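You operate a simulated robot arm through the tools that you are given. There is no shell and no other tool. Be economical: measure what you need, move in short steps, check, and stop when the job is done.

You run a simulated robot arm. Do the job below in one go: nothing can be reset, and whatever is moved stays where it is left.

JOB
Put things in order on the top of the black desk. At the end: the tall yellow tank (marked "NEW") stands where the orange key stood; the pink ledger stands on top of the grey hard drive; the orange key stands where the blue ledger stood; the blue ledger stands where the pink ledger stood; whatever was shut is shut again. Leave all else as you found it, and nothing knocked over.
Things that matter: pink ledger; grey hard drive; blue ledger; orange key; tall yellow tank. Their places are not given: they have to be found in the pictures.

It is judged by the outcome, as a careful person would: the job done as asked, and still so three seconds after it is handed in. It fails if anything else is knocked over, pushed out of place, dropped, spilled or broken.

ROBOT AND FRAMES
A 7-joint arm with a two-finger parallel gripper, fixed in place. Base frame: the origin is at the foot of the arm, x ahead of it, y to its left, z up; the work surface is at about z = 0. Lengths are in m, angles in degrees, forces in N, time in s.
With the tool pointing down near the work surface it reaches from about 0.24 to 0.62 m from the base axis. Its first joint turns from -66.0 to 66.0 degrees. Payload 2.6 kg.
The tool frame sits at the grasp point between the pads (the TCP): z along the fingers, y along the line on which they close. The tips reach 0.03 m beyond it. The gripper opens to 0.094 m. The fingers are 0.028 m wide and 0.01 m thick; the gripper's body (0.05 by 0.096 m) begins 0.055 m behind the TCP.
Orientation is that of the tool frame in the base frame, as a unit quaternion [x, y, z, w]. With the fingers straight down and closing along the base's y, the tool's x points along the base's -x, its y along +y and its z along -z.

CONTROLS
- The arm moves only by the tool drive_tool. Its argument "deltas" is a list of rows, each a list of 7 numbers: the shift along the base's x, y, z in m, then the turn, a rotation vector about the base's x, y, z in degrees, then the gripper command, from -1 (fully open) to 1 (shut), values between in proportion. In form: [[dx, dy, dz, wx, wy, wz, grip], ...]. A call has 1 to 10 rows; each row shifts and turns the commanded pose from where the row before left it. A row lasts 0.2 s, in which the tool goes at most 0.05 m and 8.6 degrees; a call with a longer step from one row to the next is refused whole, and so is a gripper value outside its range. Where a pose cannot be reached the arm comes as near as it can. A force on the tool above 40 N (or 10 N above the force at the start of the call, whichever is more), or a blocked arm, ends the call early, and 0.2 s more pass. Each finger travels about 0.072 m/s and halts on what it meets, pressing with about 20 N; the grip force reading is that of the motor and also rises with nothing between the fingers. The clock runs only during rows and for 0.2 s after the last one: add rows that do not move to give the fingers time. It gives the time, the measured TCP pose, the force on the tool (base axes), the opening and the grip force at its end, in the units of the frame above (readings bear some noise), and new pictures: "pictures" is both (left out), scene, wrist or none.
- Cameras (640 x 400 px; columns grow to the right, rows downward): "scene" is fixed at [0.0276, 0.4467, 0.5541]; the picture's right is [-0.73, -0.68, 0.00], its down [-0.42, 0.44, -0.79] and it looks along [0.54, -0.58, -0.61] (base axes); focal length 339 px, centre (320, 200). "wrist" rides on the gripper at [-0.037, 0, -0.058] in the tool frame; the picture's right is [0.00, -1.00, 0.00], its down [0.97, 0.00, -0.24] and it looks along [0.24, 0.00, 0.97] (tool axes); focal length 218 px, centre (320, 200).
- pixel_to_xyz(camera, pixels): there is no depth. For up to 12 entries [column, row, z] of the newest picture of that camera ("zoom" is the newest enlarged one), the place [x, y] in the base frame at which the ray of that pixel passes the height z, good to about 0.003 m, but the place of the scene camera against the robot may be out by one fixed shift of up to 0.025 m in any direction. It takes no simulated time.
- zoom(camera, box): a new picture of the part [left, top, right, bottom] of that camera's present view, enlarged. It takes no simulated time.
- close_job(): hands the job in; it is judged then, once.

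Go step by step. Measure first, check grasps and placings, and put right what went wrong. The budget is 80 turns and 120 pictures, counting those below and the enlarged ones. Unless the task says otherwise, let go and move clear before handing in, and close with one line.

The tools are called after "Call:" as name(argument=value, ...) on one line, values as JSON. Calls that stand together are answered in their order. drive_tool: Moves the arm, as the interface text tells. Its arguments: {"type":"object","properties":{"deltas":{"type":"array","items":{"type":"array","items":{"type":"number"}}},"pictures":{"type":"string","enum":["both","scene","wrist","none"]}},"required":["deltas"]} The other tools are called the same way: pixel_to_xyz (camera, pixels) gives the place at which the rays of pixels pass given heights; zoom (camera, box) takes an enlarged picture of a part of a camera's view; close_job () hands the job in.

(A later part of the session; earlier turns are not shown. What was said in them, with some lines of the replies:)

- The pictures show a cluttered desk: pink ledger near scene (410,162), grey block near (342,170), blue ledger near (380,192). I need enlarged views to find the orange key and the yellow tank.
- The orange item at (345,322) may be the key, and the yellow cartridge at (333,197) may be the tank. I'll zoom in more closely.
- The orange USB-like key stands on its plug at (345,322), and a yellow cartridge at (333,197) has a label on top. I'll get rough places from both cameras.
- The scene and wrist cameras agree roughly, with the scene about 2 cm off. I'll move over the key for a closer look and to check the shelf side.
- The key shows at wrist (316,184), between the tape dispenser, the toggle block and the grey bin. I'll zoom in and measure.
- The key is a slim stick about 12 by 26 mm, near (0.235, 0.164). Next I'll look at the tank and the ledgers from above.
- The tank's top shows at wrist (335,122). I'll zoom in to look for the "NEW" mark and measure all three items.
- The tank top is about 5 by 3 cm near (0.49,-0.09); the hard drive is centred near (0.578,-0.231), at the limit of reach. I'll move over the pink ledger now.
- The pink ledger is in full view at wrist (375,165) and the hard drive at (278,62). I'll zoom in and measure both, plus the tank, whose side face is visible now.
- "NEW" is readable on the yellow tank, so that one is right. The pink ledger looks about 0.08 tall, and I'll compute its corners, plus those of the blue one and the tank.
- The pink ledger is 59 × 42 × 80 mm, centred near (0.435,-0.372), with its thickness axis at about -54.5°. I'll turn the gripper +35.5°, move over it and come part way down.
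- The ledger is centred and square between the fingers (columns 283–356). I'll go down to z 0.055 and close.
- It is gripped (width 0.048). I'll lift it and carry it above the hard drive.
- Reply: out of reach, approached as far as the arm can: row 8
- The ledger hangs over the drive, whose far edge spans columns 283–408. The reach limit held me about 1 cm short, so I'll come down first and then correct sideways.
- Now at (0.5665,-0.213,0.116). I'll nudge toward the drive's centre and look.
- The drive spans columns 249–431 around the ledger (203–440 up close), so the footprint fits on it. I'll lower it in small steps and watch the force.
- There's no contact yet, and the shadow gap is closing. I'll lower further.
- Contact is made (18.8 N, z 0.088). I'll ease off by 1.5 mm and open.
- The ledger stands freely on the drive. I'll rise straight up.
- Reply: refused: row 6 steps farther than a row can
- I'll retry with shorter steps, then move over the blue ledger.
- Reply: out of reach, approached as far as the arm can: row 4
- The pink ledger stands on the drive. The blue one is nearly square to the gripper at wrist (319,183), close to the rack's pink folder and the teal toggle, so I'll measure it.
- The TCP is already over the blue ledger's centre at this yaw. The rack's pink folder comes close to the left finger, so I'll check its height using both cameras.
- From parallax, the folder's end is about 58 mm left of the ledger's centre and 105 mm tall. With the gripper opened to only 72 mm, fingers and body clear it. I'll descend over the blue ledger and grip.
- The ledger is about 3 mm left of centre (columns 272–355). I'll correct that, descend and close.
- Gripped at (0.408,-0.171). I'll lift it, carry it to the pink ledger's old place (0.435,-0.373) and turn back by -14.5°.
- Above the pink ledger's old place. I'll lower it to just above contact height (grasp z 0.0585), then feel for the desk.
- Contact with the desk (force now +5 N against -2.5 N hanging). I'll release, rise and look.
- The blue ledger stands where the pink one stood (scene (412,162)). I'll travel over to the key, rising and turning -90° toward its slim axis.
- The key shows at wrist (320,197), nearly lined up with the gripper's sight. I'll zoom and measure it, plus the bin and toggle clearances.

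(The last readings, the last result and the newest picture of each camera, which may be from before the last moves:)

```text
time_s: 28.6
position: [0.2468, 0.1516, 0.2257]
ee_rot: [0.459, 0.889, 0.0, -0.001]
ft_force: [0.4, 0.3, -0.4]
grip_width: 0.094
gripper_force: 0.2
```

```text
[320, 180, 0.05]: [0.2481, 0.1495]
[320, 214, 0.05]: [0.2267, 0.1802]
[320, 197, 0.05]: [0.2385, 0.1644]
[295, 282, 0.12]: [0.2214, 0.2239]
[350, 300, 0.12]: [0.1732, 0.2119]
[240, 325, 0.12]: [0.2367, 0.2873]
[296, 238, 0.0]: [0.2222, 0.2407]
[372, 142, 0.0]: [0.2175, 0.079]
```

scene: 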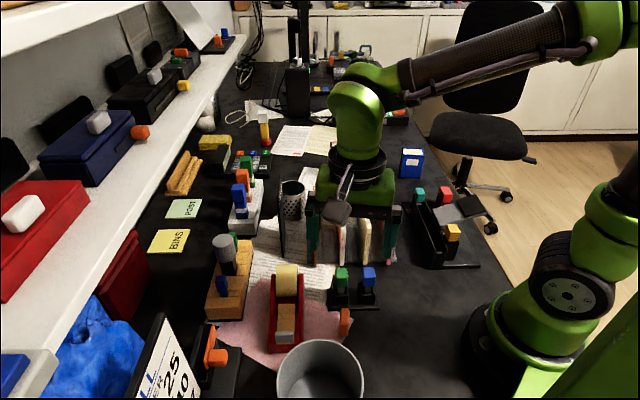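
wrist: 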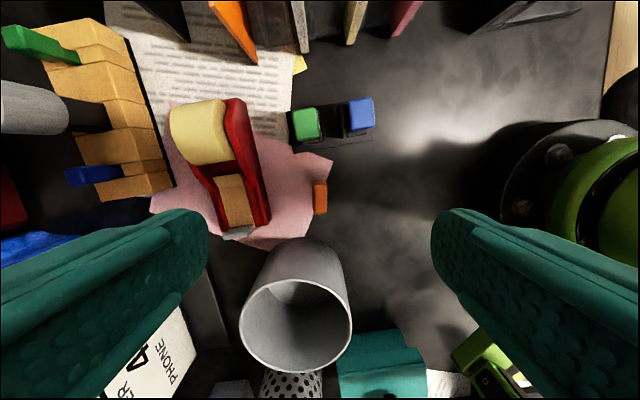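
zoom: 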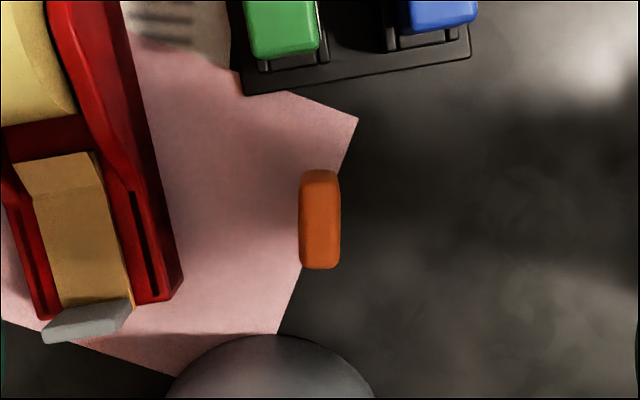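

The key lies along the picture's vertical, so the closing axis is right. I'll work out its height with both cameras.

Call:
pixel_to_xyz(camera="scene", pixels=[[344.8, 315.6, 0.04], [344.8, 315.6, 0.05], [344.8, 315.6, 0.06], [344.8, 315.6, 0.07]])

Call:
pixel_to_xyz(camera="wrist", pixels=[[319.5, 199, 0.04], [319.5, 199, 0.05], [319.5, 199, 0.06], [319.5, 199, 0.07]])

```text
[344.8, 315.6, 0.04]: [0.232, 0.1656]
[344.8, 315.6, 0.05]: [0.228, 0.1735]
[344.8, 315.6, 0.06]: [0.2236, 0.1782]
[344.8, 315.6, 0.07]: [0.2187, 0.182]
```

```text
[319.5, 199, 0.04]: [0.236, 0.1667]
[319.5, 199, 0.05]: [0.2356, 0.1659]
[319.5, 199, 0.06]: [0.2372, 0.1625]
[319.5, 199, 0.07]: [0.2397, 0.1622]
```

The key is about 0.06 tall. I'll centre over it, narrow the opening to 5 cm, come down to z 0.13 and look.

Call:
drive_tool(deltas=[[-0.008, 0.012, -0.02, 0, 0, 0, -0.06], [0, 0, -0.04, 0, 0, 0, -0.06], [0, 0, -0.035, 0, 0, 0, -0.06], [0, 0, 0, 0, 0, 0, -0.06]], pictures="wrist")

Call:
zoom(camera="scene", box=[250, 220, 410, 360])

```text
time_s: 29.6
position: [0.2395, 0.1671, 0.1315]
ee_rot: [0.458, 0.889, 0.0, 0.0]
ft_force: [0.3, -0.7, -0.8]
grip_width: 0.0496
gripper_force: 0.1
```

wrist: 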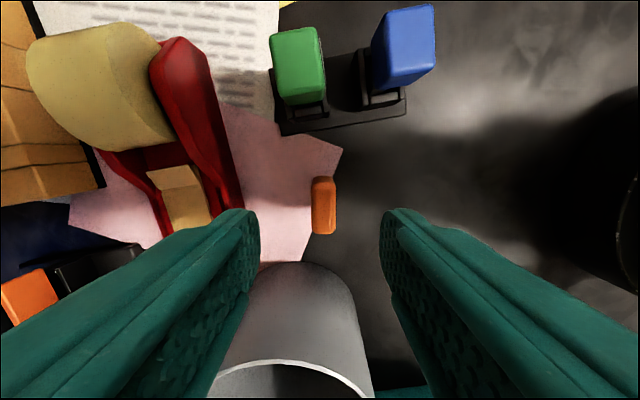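

```text
2.86 times, centred on (330, 290) of scene
```

zoom: 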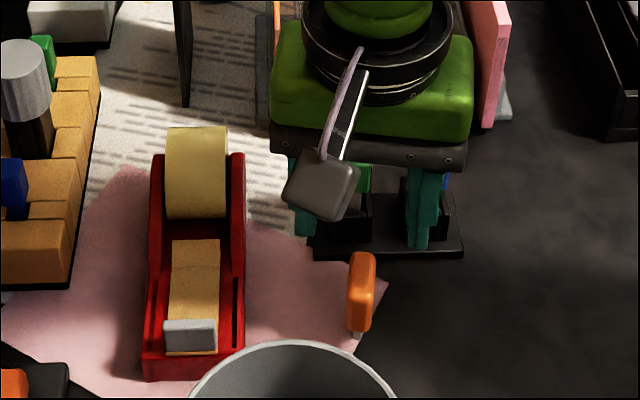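

The key is 4 px right of centre (column 324). I'll shift 2.5 mm, descend to z 0.043 and look before closing.

Call:
drive_tool(deltas=[[-0.002, -0.0015, -0.02, 0, 0, 0, -0.06], [0, 0, -0.03, 0, 0, 0, -0.06], [0, 0, -0.025, 0, 0, 0, -0.06], [0, 0, -0.013, 0, 0, 0, -0.06], [0, 0, 0, 0, 0, 0, -0.06]])

```text
time_s: 30.8
position: [0.2353, 0.1643, 0.0418]
ee_rot: [0.458, 0.889, 0.001, 0.0]
ft_force: [0.1, 0.7, -0.1]
grip_width: 0.0498
gripper_force: 0.0
```

scene: 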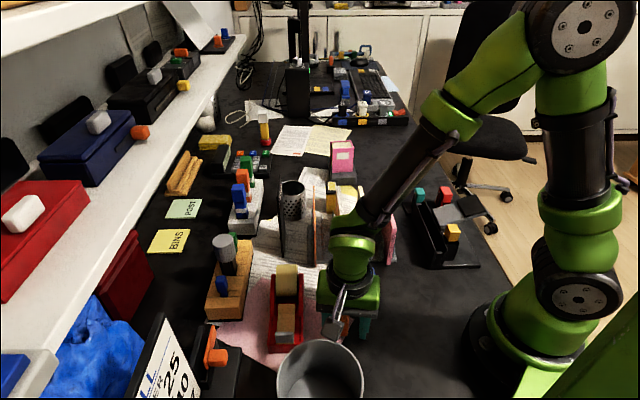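
wrist: 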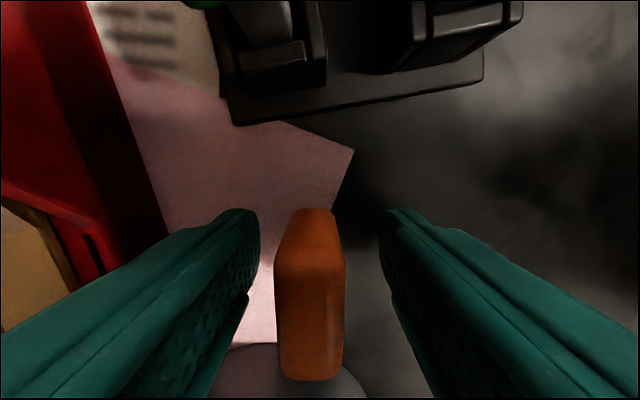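

The key stands between the fingers with its top near z 0.062, about 2 mm left of centre. I'll correct and close gently.

Call:
drive_tool(deltas=[[0.0016, 0.0011, 0, 0, 0, 0, -0.06], [0, 0, 0, 0, 0, 0, 0.3], [0, 0, 0, 0, 0, 0, 0.5], [0, 0, 0, 0, 0, 0, 0.65], [0, 0, 0, 0, 0, 0, 1], [0, 0, 0, 0, 0, 0, 1]], pictures="wrist")

```text
time_s: 32.2
position: [0.2369, 0.1648, 0.0421]
ee_rot: [0.458, 0.889, 0.0, 0.001]
ft_force: [-0.9, -0.9, 0.4]
grip_width: 0.0194
gripper_force: 19.9
```

wrist: 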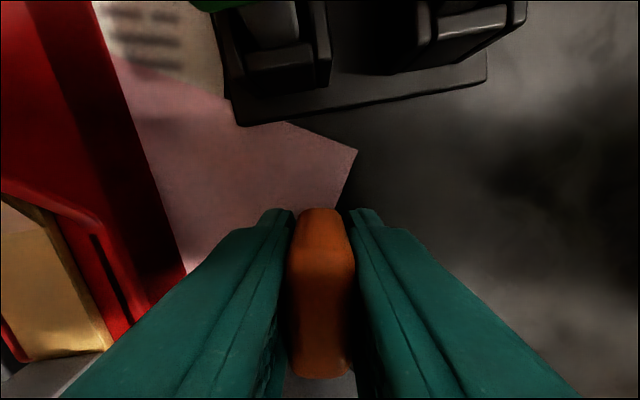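

Gripped (19 mm) with grasp z 0.042 at (0.237,0.165). I'll lift it up and carry it to the blue ledger's old place.

Call:
drive_tool(deltas=[[0, 0, 0.02, 0, 0, 0, 1], [0, 0, 0.045, 0, 0, 0, 1], [0, 0, 0.048, 0, 0, 0, 1], [0, 0, 0.045, 0, 0, 0, 1], [0, 0, 0, 0, 0, 0, 1]])

Call:
drive_tool(deltas=[[0.0214, -0.042, 0.01, 0, 0, 0, 1], [0.0214, -0.042, 0.01, 0, 0, 0, 1], [0.0214, -0.042, 0, 0, 0, 0, 1], [0.0214, -0.042, 0, 0, 0, 0, 1], [0.0214, -0.042, 0, 0, 0, 0, 1], [0.0214, -0.042, 0, 0, 0, 0, 1], [0.0214, -0.042, 0, 0, 0, 0, 1], [0.0214, -0.042, 0, 0, 0, 0, 1], [0, 0, 0, 0, 0, 0, 1]])

```text
time_s: 33.4
position: [0.2396, 0.1631, 0.2043]
ee_rot: [0.458, 0.889, 0.0, 0.001]
ft_force: [1.1, -0.9, -1.3]
grip_width: 0.0197
gripper_force: 20.2
```

scene: 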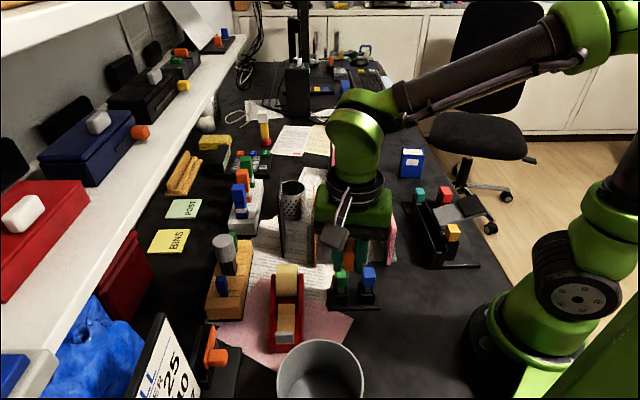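
wrist: 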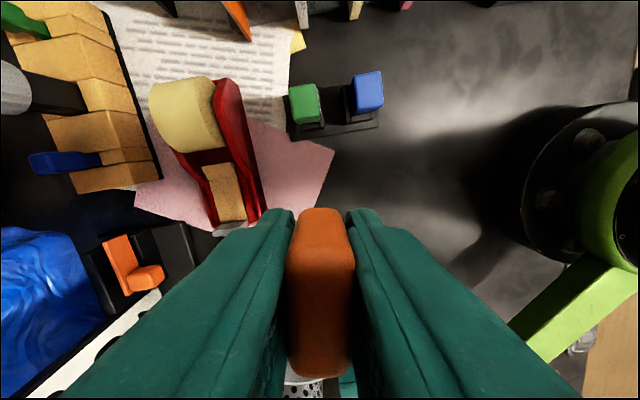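

```text
time_s: 35.4
position: [0.4079, -0.173, 0.2252]
ee_rot: [0.458, 0.889, 0.0, 0.0]
ft_force: [0.6, -0.4, -0.9]
grip_width: 0.0194
gripper_force: 19.7
```

scene: 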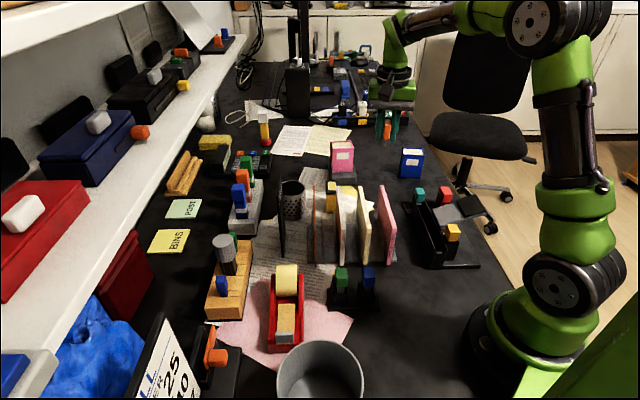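
wrist: 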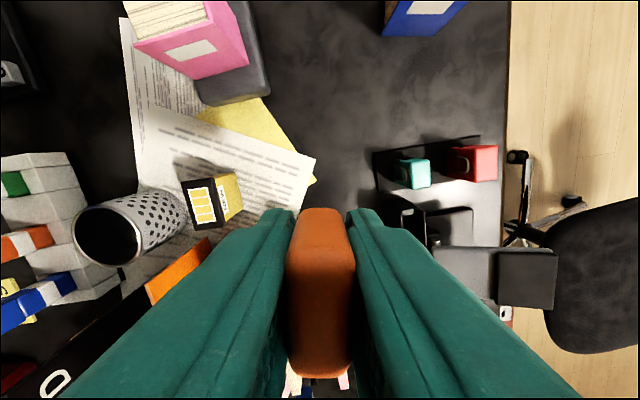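

Above the place. I'll lower to just above contact, with a y nudge of +2 mm.

Call:
drive_tool(deltas=[[0, 0.002, -0.04, 0, 0, 0, 1], [0, 0, -0.045, 0, 0, 0, 1], [0, 0, -0.045, 0, 0, 0, 1], [0, 0, -0.035, 0, 0, 0, 1], [0, 0, -0.01, 0, 0, 0, 1], [0, 0, 0, 0, 0, 0, 1]])

```text
time_s: 36.8
position: [0.4068, -0.1729, 0.0487]
ee_rot: [0.458, 0.889, -0.001, 0.0]
ft_force: [1.4, 0.5, -0.5]
grip_width: 0.0195
gripper_force: 19.6
```

scene: 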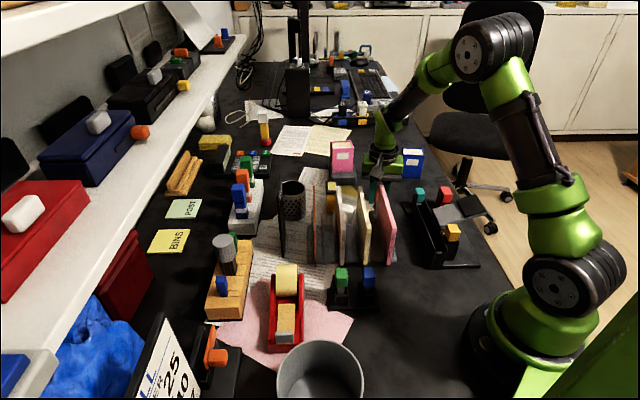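
wrist: 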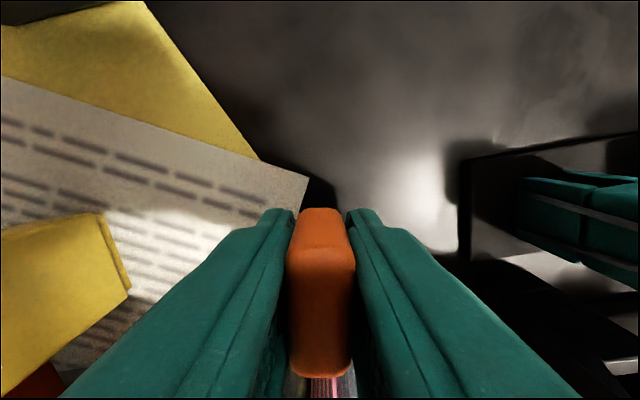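

Nearly down; I'll feel for contact in small steps.

Call:
drive_tool(deltas=[[0.001, 0.001, -0.003, 0, 0, 0, 1], [0, 0, -0.002, 0, 0, 0, 1], [0, 0, 0, 0, 0, 0, 1]], pictures="none")

Call:
drive_tool(deltas=[[0, 0, -0.0015, 0, 0, 0, 1], [0, 0, 0, 0, 0, 0, 1]], pictures="none")

```text
time_s: 37.6
position: [0.4083, -0.1707, 0.0417]
ee_rot: [0.458, 0.889, 0.0, 0.0]
ft_force: [-0.6, 0.0, 0.7]
grip_width: 0.0198
gripper_force: 20.5
```

```text
time_s: 38.2
position: [0.4094, -0.1704, 0.0423]
ee_rot: [0.457, 0.89, 0.0, 0.001]
ft_force: [-4.1, 0.4, 17.2]
grip_width: 0.0195
gripper_force: 19.8
```

Contact (17 N). I'll ease off 1 mm, open a little and check that it stands.

Call:
drive_tool(deltas=[[0, 0, 0.001, 0, 0, 0, 1], [0, 0, 0, 0, 0, 0, 1], [0, 0, 0, 0, 0, 0, 0.5], [0, 0, 0, 0, 0, 0, 0.2], [0, 0, 0, 0, 0, 0, 0], [0, 0, 0, 0, 0, 0, 0]], pictures="wrist")

```text
time_s: 39.6
position: [0.4088, -0.1695, 0.0404]
ee_rot: [0.458, 0.889, 0.0, 0.0]
ft_force: [-0.2, 0.2, 0.4]
grip_width: 0.0471
gripper_force: 0.1
```

wrist: 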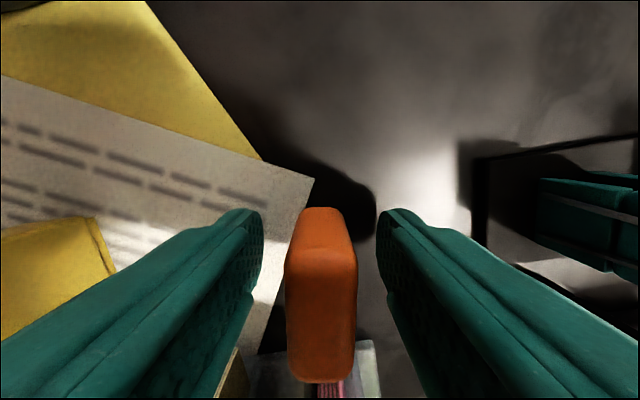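

The key stands on its own. I'll rise straight and look at the tank, turning +14.5° toward its slim axis.

Call:
drive_tool(deltas=[[0, 0, 0.04, 0, 0, 0, 0], [0, 0, 0.045, 0, 0, 0, 0], [0, 0, 0.045, 0, 0, 0, 0], [0, 0, 0.045, 0, 0, 0, 0], [0.025, 0.03, 0.01, 0, 0, 7, -1], [0.03, 0.03, 0, 0, 0, 7.5, -1], [0.02, 0.015, 0, 0, 0, 0, -1], [0, 0, 0, 0, 0, 0, -1]])

Call:
zoom(camera="wrist", box=[220, 120, 420, 260])

```text
time_s: 41.4
position: [0.4848, -0.0937, 0.2232]
ee_rot: [0.342, 0.94, 0.0, 0.0]
ft_force: [-0.3, 0.9, -0.7]
grip_width: 0.0939
gripper_force: 0.1
```

scene: 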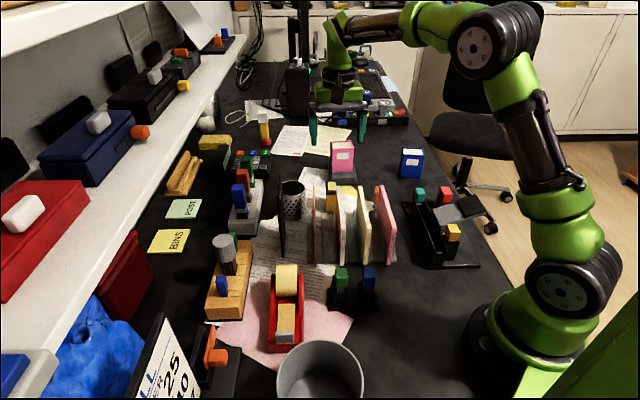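
wrist: 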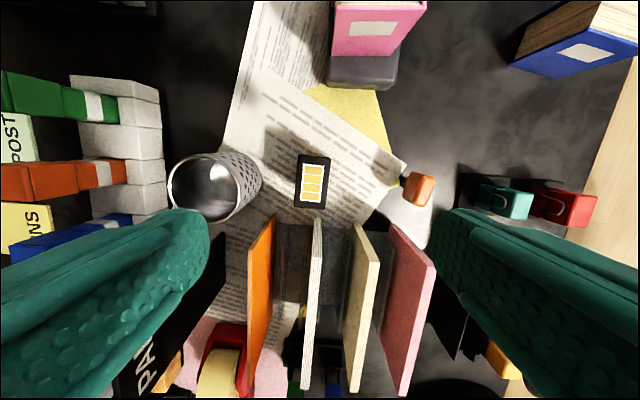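

```text
2.86 times, centred on (320, 190) of wrist
```

zoom: 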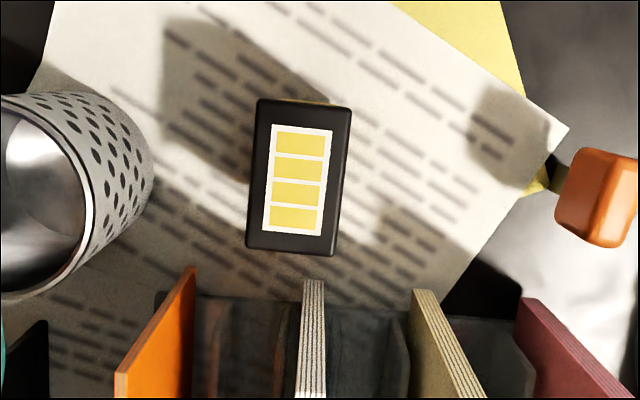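

The key stands upright. The tank's top is centred at wrist (313,182), about 0.075 tall and turned roughly 5° clockwise; I'll get its coordinates.

Call:
pixel_to_xyz(camera="wrist", pixels=[[312.7, 182, 0.075], [298.3, 155, 0.075], [330.8, 157.4, 0.075], [325.2, 209.2, 0.075], [294.5, 206.5, 0.075], [315, 218, 0.1], [277, 213, 0.1]])

```text
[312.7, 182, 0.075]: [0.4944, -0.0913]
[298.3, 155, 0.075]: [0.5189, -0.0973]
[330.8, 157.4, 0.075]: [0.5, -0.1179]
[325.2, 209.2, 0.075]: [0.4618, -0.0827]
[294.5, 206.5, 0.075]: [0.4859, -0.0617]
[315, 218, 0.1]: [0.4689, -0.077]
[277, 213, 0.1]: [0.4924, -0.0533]
```

The centre is (0.492,-0.090) with the long axis at -45°. I'll turn -5°, grip slightly to the side away from the folders, and come to z 0.125 with a 6 cm opening.

Call:
drive_tool(deltas=[[0.0102, 0.0007, -0.02, 0, 0, -5, -0.28], [0, 0, -0.04, 0, 0, 0, -0.28], [0, 0, -0.038, 0, 0, 0, -0.28], [0, 0, 0, 0, 0, 0, -0.28]], pictures="wrist")

```text
time_s: 42.4
position: [0.4978, -0.0907, 0.1281]
ee_rot: [0.383, 0.924, 0.001, 0.0]
ft_force: [0.4, -0.1, -0.3]
grip_width: 0.0601
gripper_force: 0.0
```

wrist: 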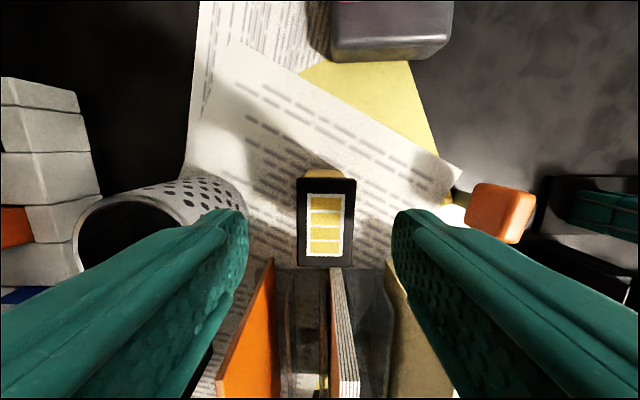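

The tank is 3 mm right of centre (columns 297–356), and the folders and key clear the fingers. I'll correct, descend to z 0.053 and grip.

Call:
drive_tool(deltas=[[-0.0021, -0.0021, -0.015, 0, 0, 0, -0.28], [0, 0, -0.025, 0, 0, 0, -0.28], [0, 0, -0.02, 0, 0, 0, -0.28], [0, 0, -0.015, 0, 0, 0, -0.28], [0, 0, 0, 0, 0, 0, -0.28], [0, 0, 0, 0, 0, 0, 0.1], [0, 0, 0, 0, 0, 0, 0.4], [0, 0, 0, 0, 0, 0, 1], [0, 0, 0, 0, 0, 0, 1]])

```text
time_s: 44.4
position: [0.4903, -0.096, 0.053]
ee_rot: [0.382, 0.924, 0.0, 0.001]
ft_force: [0.1, 0.0, 0.0]
grip_width: 0.0365
gripper_force: 20.1
```

scene: 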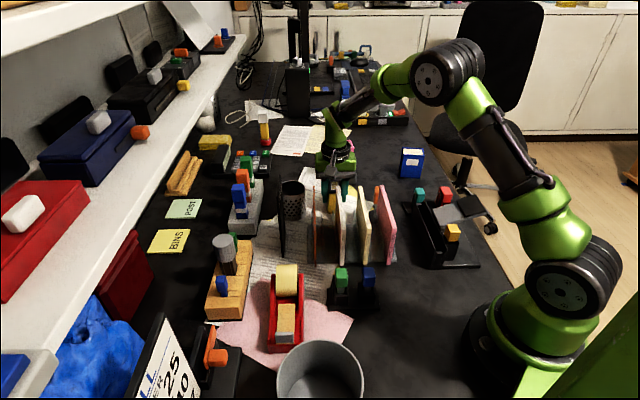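
wrist: 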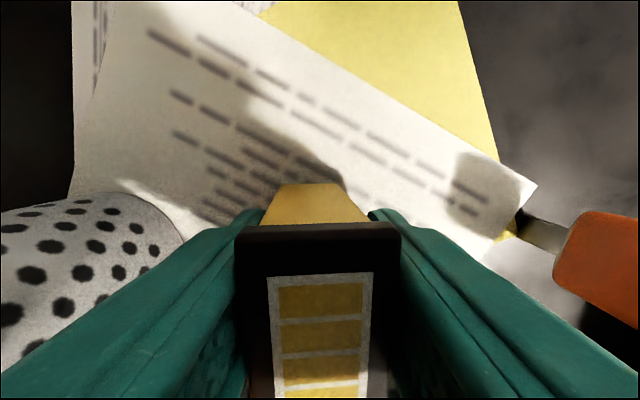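

Gripped (36.5 mm). I'll lift it straight up and carry it to the key's old place, turning -9.5°.

Call:
drive_tool(deltas=[[0, 0, 0.02, 0, 0, 0, 1], [0, 0, 0.045, 0, 0, 0, 1], [0, 0, 0.048, 0, 0, 0, 1], [0, 0, 0.045, 0, 0, 0, 1], [0, 0, 0.015, 0, 0, 0, 1], [0, 0, 0, 0, 0, 0, 1]], pictures="scene")

Call:
drive_tool(deltas=[[-0.0316, 0.0321, 0, 0, 0, -1.2, 1], [-0.0316, 0.0321, 0, 0, 0, -1.2, 1], [-0.0316, 0.0321, 0, 0, 0, -1.2, 1], [-0.0316, 0.0321, 0, 0, 0, -1.2, 1], [-0.0316, 0.0321, 0, 0, 0, -1.2, 1], [-0.0316, 0.0321, 0, 0, 0, -1.2, 1], [-0.0316, 0.0321, 0, 0, 0, -1.2, 1], [-0.0316, 0.0321, 0, 0, 0, -1.1, 1], [0, 0, 0, 0, 0, 0, 1]])

```text
time_s: 45.8
position: [0.4939, -0.0957, 0.2239]
ee_rot: [0.382, 0.924, 0.0, 0.0]
ft_force: [-0.3, 0.4, -0.5]
grip_width: 0.0361
gripper_force: 20.0
```

scene: 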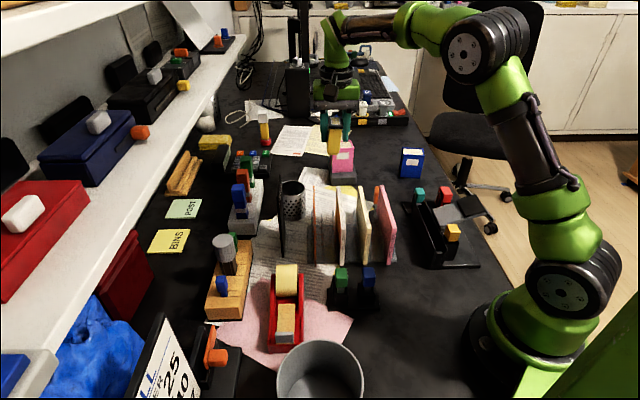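

```text
time_s: 47.8
position: [0.236, 0.1635, 0.224]
ee_rot: [0.457, 0.889, 0.0, 0.0]
ft_force: [0.5, -0.1, -0.4]
grip_width: 0.0364
gripper_force: 20.0
```

scene: 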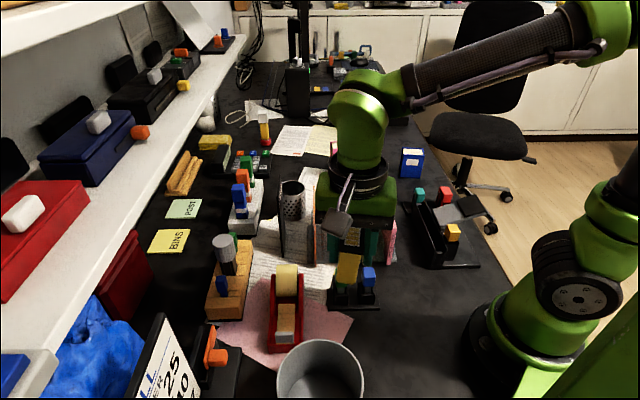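
wrist: 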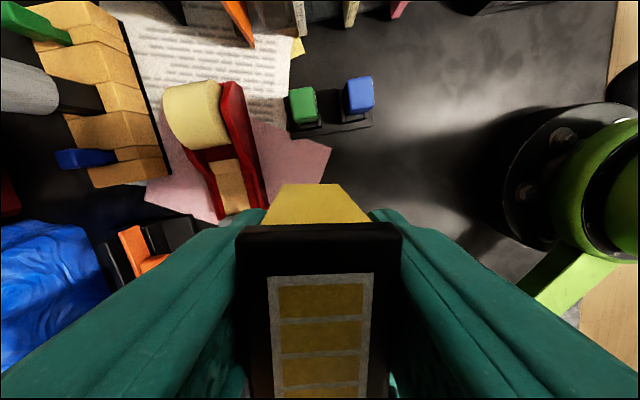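

I'm over the key's old place with everything clear. I'll lower to just above the desk.

Call:
drive_tool(deltas=[[0.002, -0.001, -0.04, 0, 0, 0, 1], [0, 0, -0.04, 0, 0, 0, 1], [0, 0, -0.04, 0, 0, 0, 1], [0, 0, -0.035, 0, 0, 0, 1], [0, 0, -0.008, 0, 0, 0, 1], [0, 0, 0, 0, 0, 0, 1]])

```text
time_s: 49.2
position: [0.2398, 0.1601, 0.0615]
ee_rot: [0.458, 0.889, 0.0, -0.001]
ft_force: [0.0, -0.4, -1.3]
grip_width: 0.0365
gripper_force: 20.1
```

scene: 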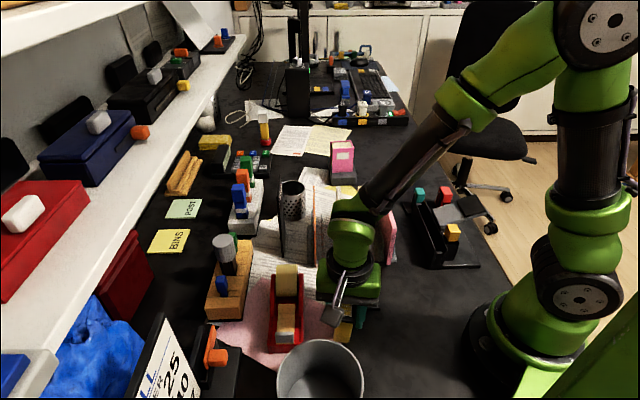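
wrist: 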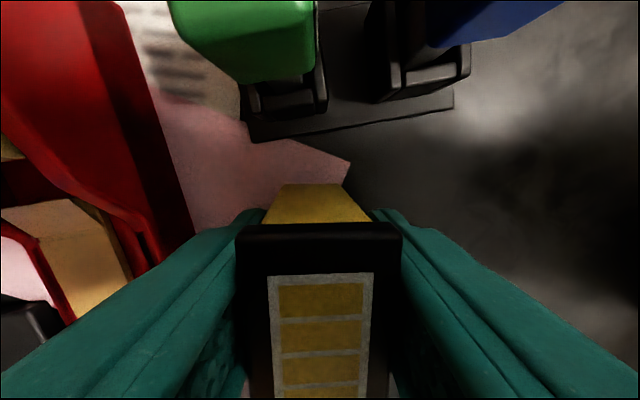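

Call:
drive_tool(deltas=[[-0.001, 0.002, -0.004, 0, 0, 0, 1], [0, 0, -0.003, 0, 0, 0, 1], [0, 0, 0, 0, 0, 0, 1]], pictures="none")

Call:
drive_tool(deltas=[[0, 0, -0.0015, 0, 0, 0, 1], [0, 0, 0, 0, 0, 0, 1]], pictures="none")

```text
time_s: 50.0
position: [0.2408, 0.1628, 0.0542]
ee_rot: [0.458, 0.889, 0.0, 0.0]
ft_force: [0.6, -0.2, -0.9]
grip_width: 0.0363
gripper_force: 20.2
```

```text
time_s: 50.6
position: [0.2406, 0.162, 0.0523]
ee_rot: [0.458, 0.889, 0.0, 0.0]
ft_force: [0.5, 0.0, -1.9]
grip_width: 0.0361
gripper_force: 19.6
```

Call:
drive_tool(deltas=[[-0.0012, 0.0005, -0.0015, 0, 0, 0, 1], [0, 0, 0, 0, 0, 0, 1]], pictures="none")

```text
time_s: 51.2
position: [0.2403, 0.1632, 0.0509]
ee_rot: [0.458, 0.889, 0.001, 0.001]
ft_force: [1.4, -1.9, 8.6]
grip_width: 0.0362
gripper_force: 19.3
```

Contact with the desk (8.6 N). I'll release in stages and check.

Call:
drive_tool(deltas=[[0, 0, 0, 0, 0, 0, 0.1], [0, 0, 0, 0, 0, 0, -0.1], [0, 0, 0, 0, 0, 0, -0.25], [0, 0, 0, 0, 0, 0, -0.25]], pictures="wrist")

```text
time_s: 52.2
position: [0.2399, 0.1618, 0.0518]
ee_rot: [0.458, 0.889, -0.001, 0.0]
ft_force: [-0.1, -0.1, -0.6]
grip_width: 0.0589
gripper_force: 0.0
```

wrist: 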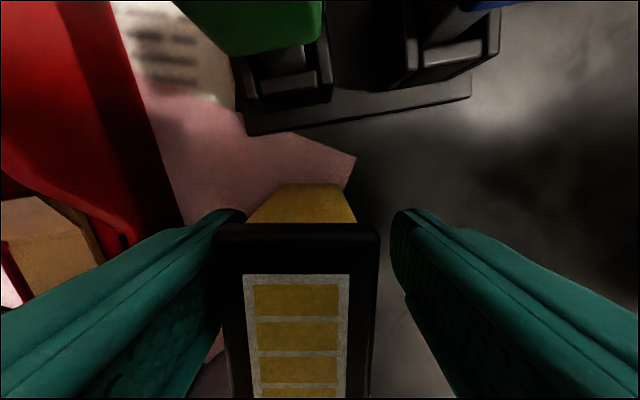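

The tank stands, though it's a little nearer the left finger. I'll shift 3 mm left and rise clear.

Call:
drive_tool(deltas=[[0.0024, 0.0017, 0, 0, 0, 0, -0.3], [0, 0, 0.03, 0, 0, 0, -0.3], [0, 0, 0.04, 0, 0, 0, -0.3], [0, 0, 0.045, 0, 0, 0, -0.3], [0, 0, 0.045, 0, 0, 0, -0.3], [0.04, -0.02, 0.02, 0, 0, 0, -0.3], [0.04, -0.02, 0.02, 0, 0, 0, -0.3], [0, 0, 0, 0, 0, 0, -0.3]])

Call:
pixel_to_xyz(camera="wrist", pixels=[[320, 240, 0.075], [320, 200, 0.075]])

Call:
zoom(camera="scene", box=[250, 130, 450, 350])

```text
time_s: 54.0
position: [0.3203, 0.1226, 0.2514]
ee_rot: [0.458, 0.889, 0.0, 0.0]
ft_force: [-0.2, -0.7, -0.9]
grip_width: 0.0611
gripper_force: 0.0
```

scene: 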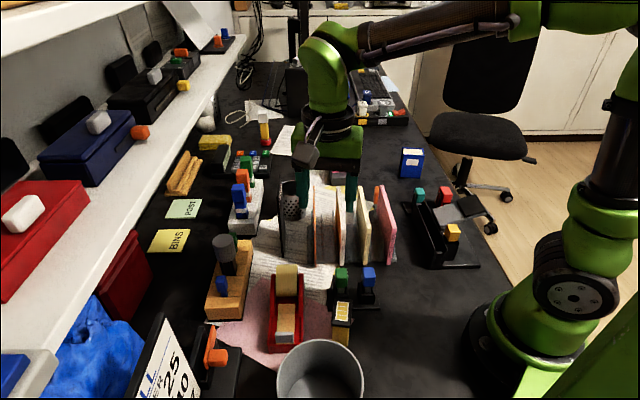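
wrist: 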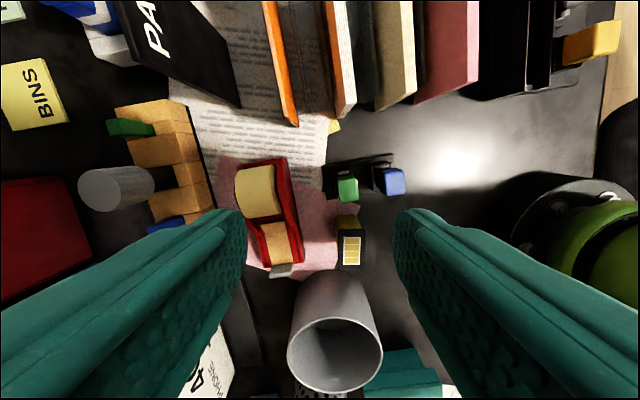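

```text
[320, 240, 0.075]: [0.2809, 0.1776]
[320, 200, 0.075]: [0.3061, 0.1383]
```

```text
1.82 times, centred on (350, 240) of scene
```

zoom: 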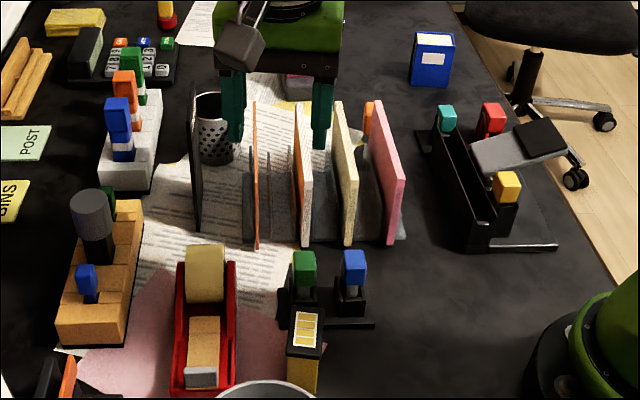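

The tank stands between the dispenser, toggles and bin. I'll check its position and move the arm aside to verify the rest.

Call:
pixel_to_xyz(camera="wrist", pixels=[[351, 248, 0.078]])

Call:
drive_tool(deltas=[[-0.01, -0.045, 0.01, 0, 0, 7, -0.5], [-0.01, -0.045, 0.01, 0, 0, 7, -0.5], [-0.005, -0.045, 0.01, 0, 0, 7, -0.5], [0, -0.045, 0.01, 0, 0, 7, -0.5], [0, -0.045, 0, 0, 0, 7, -0.5], [0, -0.03, 0, 0, 0, 7, -0.5], [0, 0, 0, 0, 0, 0, -0.5]])

Call:
zoom(camera="scene", box=[300, 130, 450, 230])

```text
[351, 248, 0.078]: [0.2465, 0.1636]
```

```text
time_s: 55.6
position: [0.2978, -0.1326, 0.2903]
ee_rot: [0.108, 0.994, 0.0, 0.0]
ft_force: [1.0, 0.3, -0.5]
grip_width: 0.0703
gripper_force: 0.1
```

scene: 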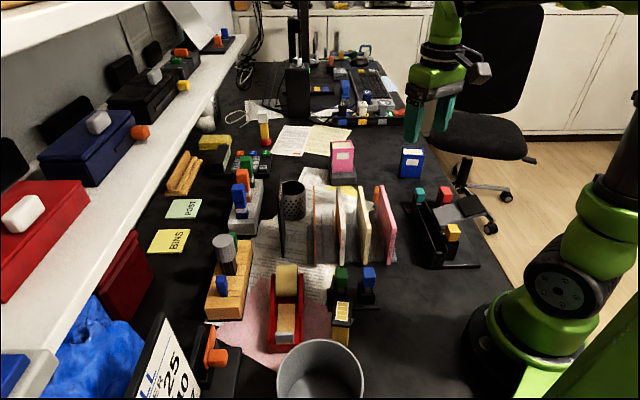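
wrist: 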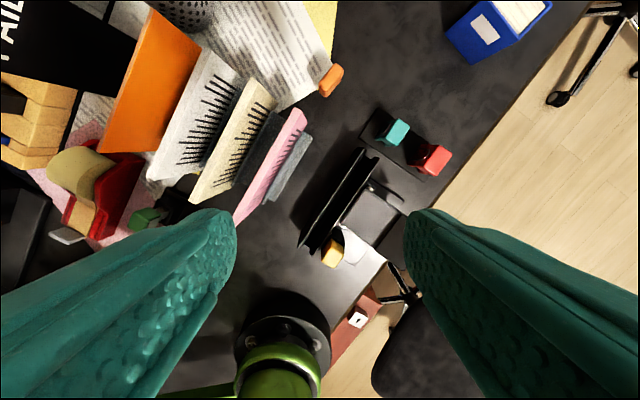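

```text
4.00 times, centred on (375, 180) of scene
```

zoom: 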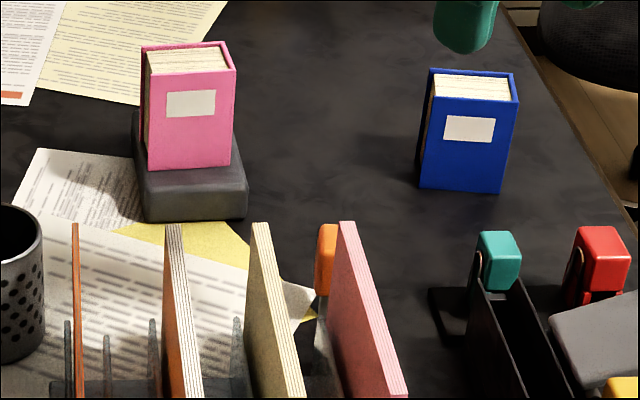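

The last pictures show everything standing: the pink ledger on the drive, the blue one at (412,162), the key at (380,192) where the blue ledger was, and the tank at (341,320) within about 8 mm of the key's old spot. Nothing was opened, nothing else has moved and the arm is clear, so I'm handing in.

Call:
close_job()

```text
The job is handed in.
```

The job is handed in: all four moves are done and every moved item was standing in the last pictures. The yellow tank is about 8 mm off the key's exact spot. Nothing had to be opened, and I saw nothing else out of place.
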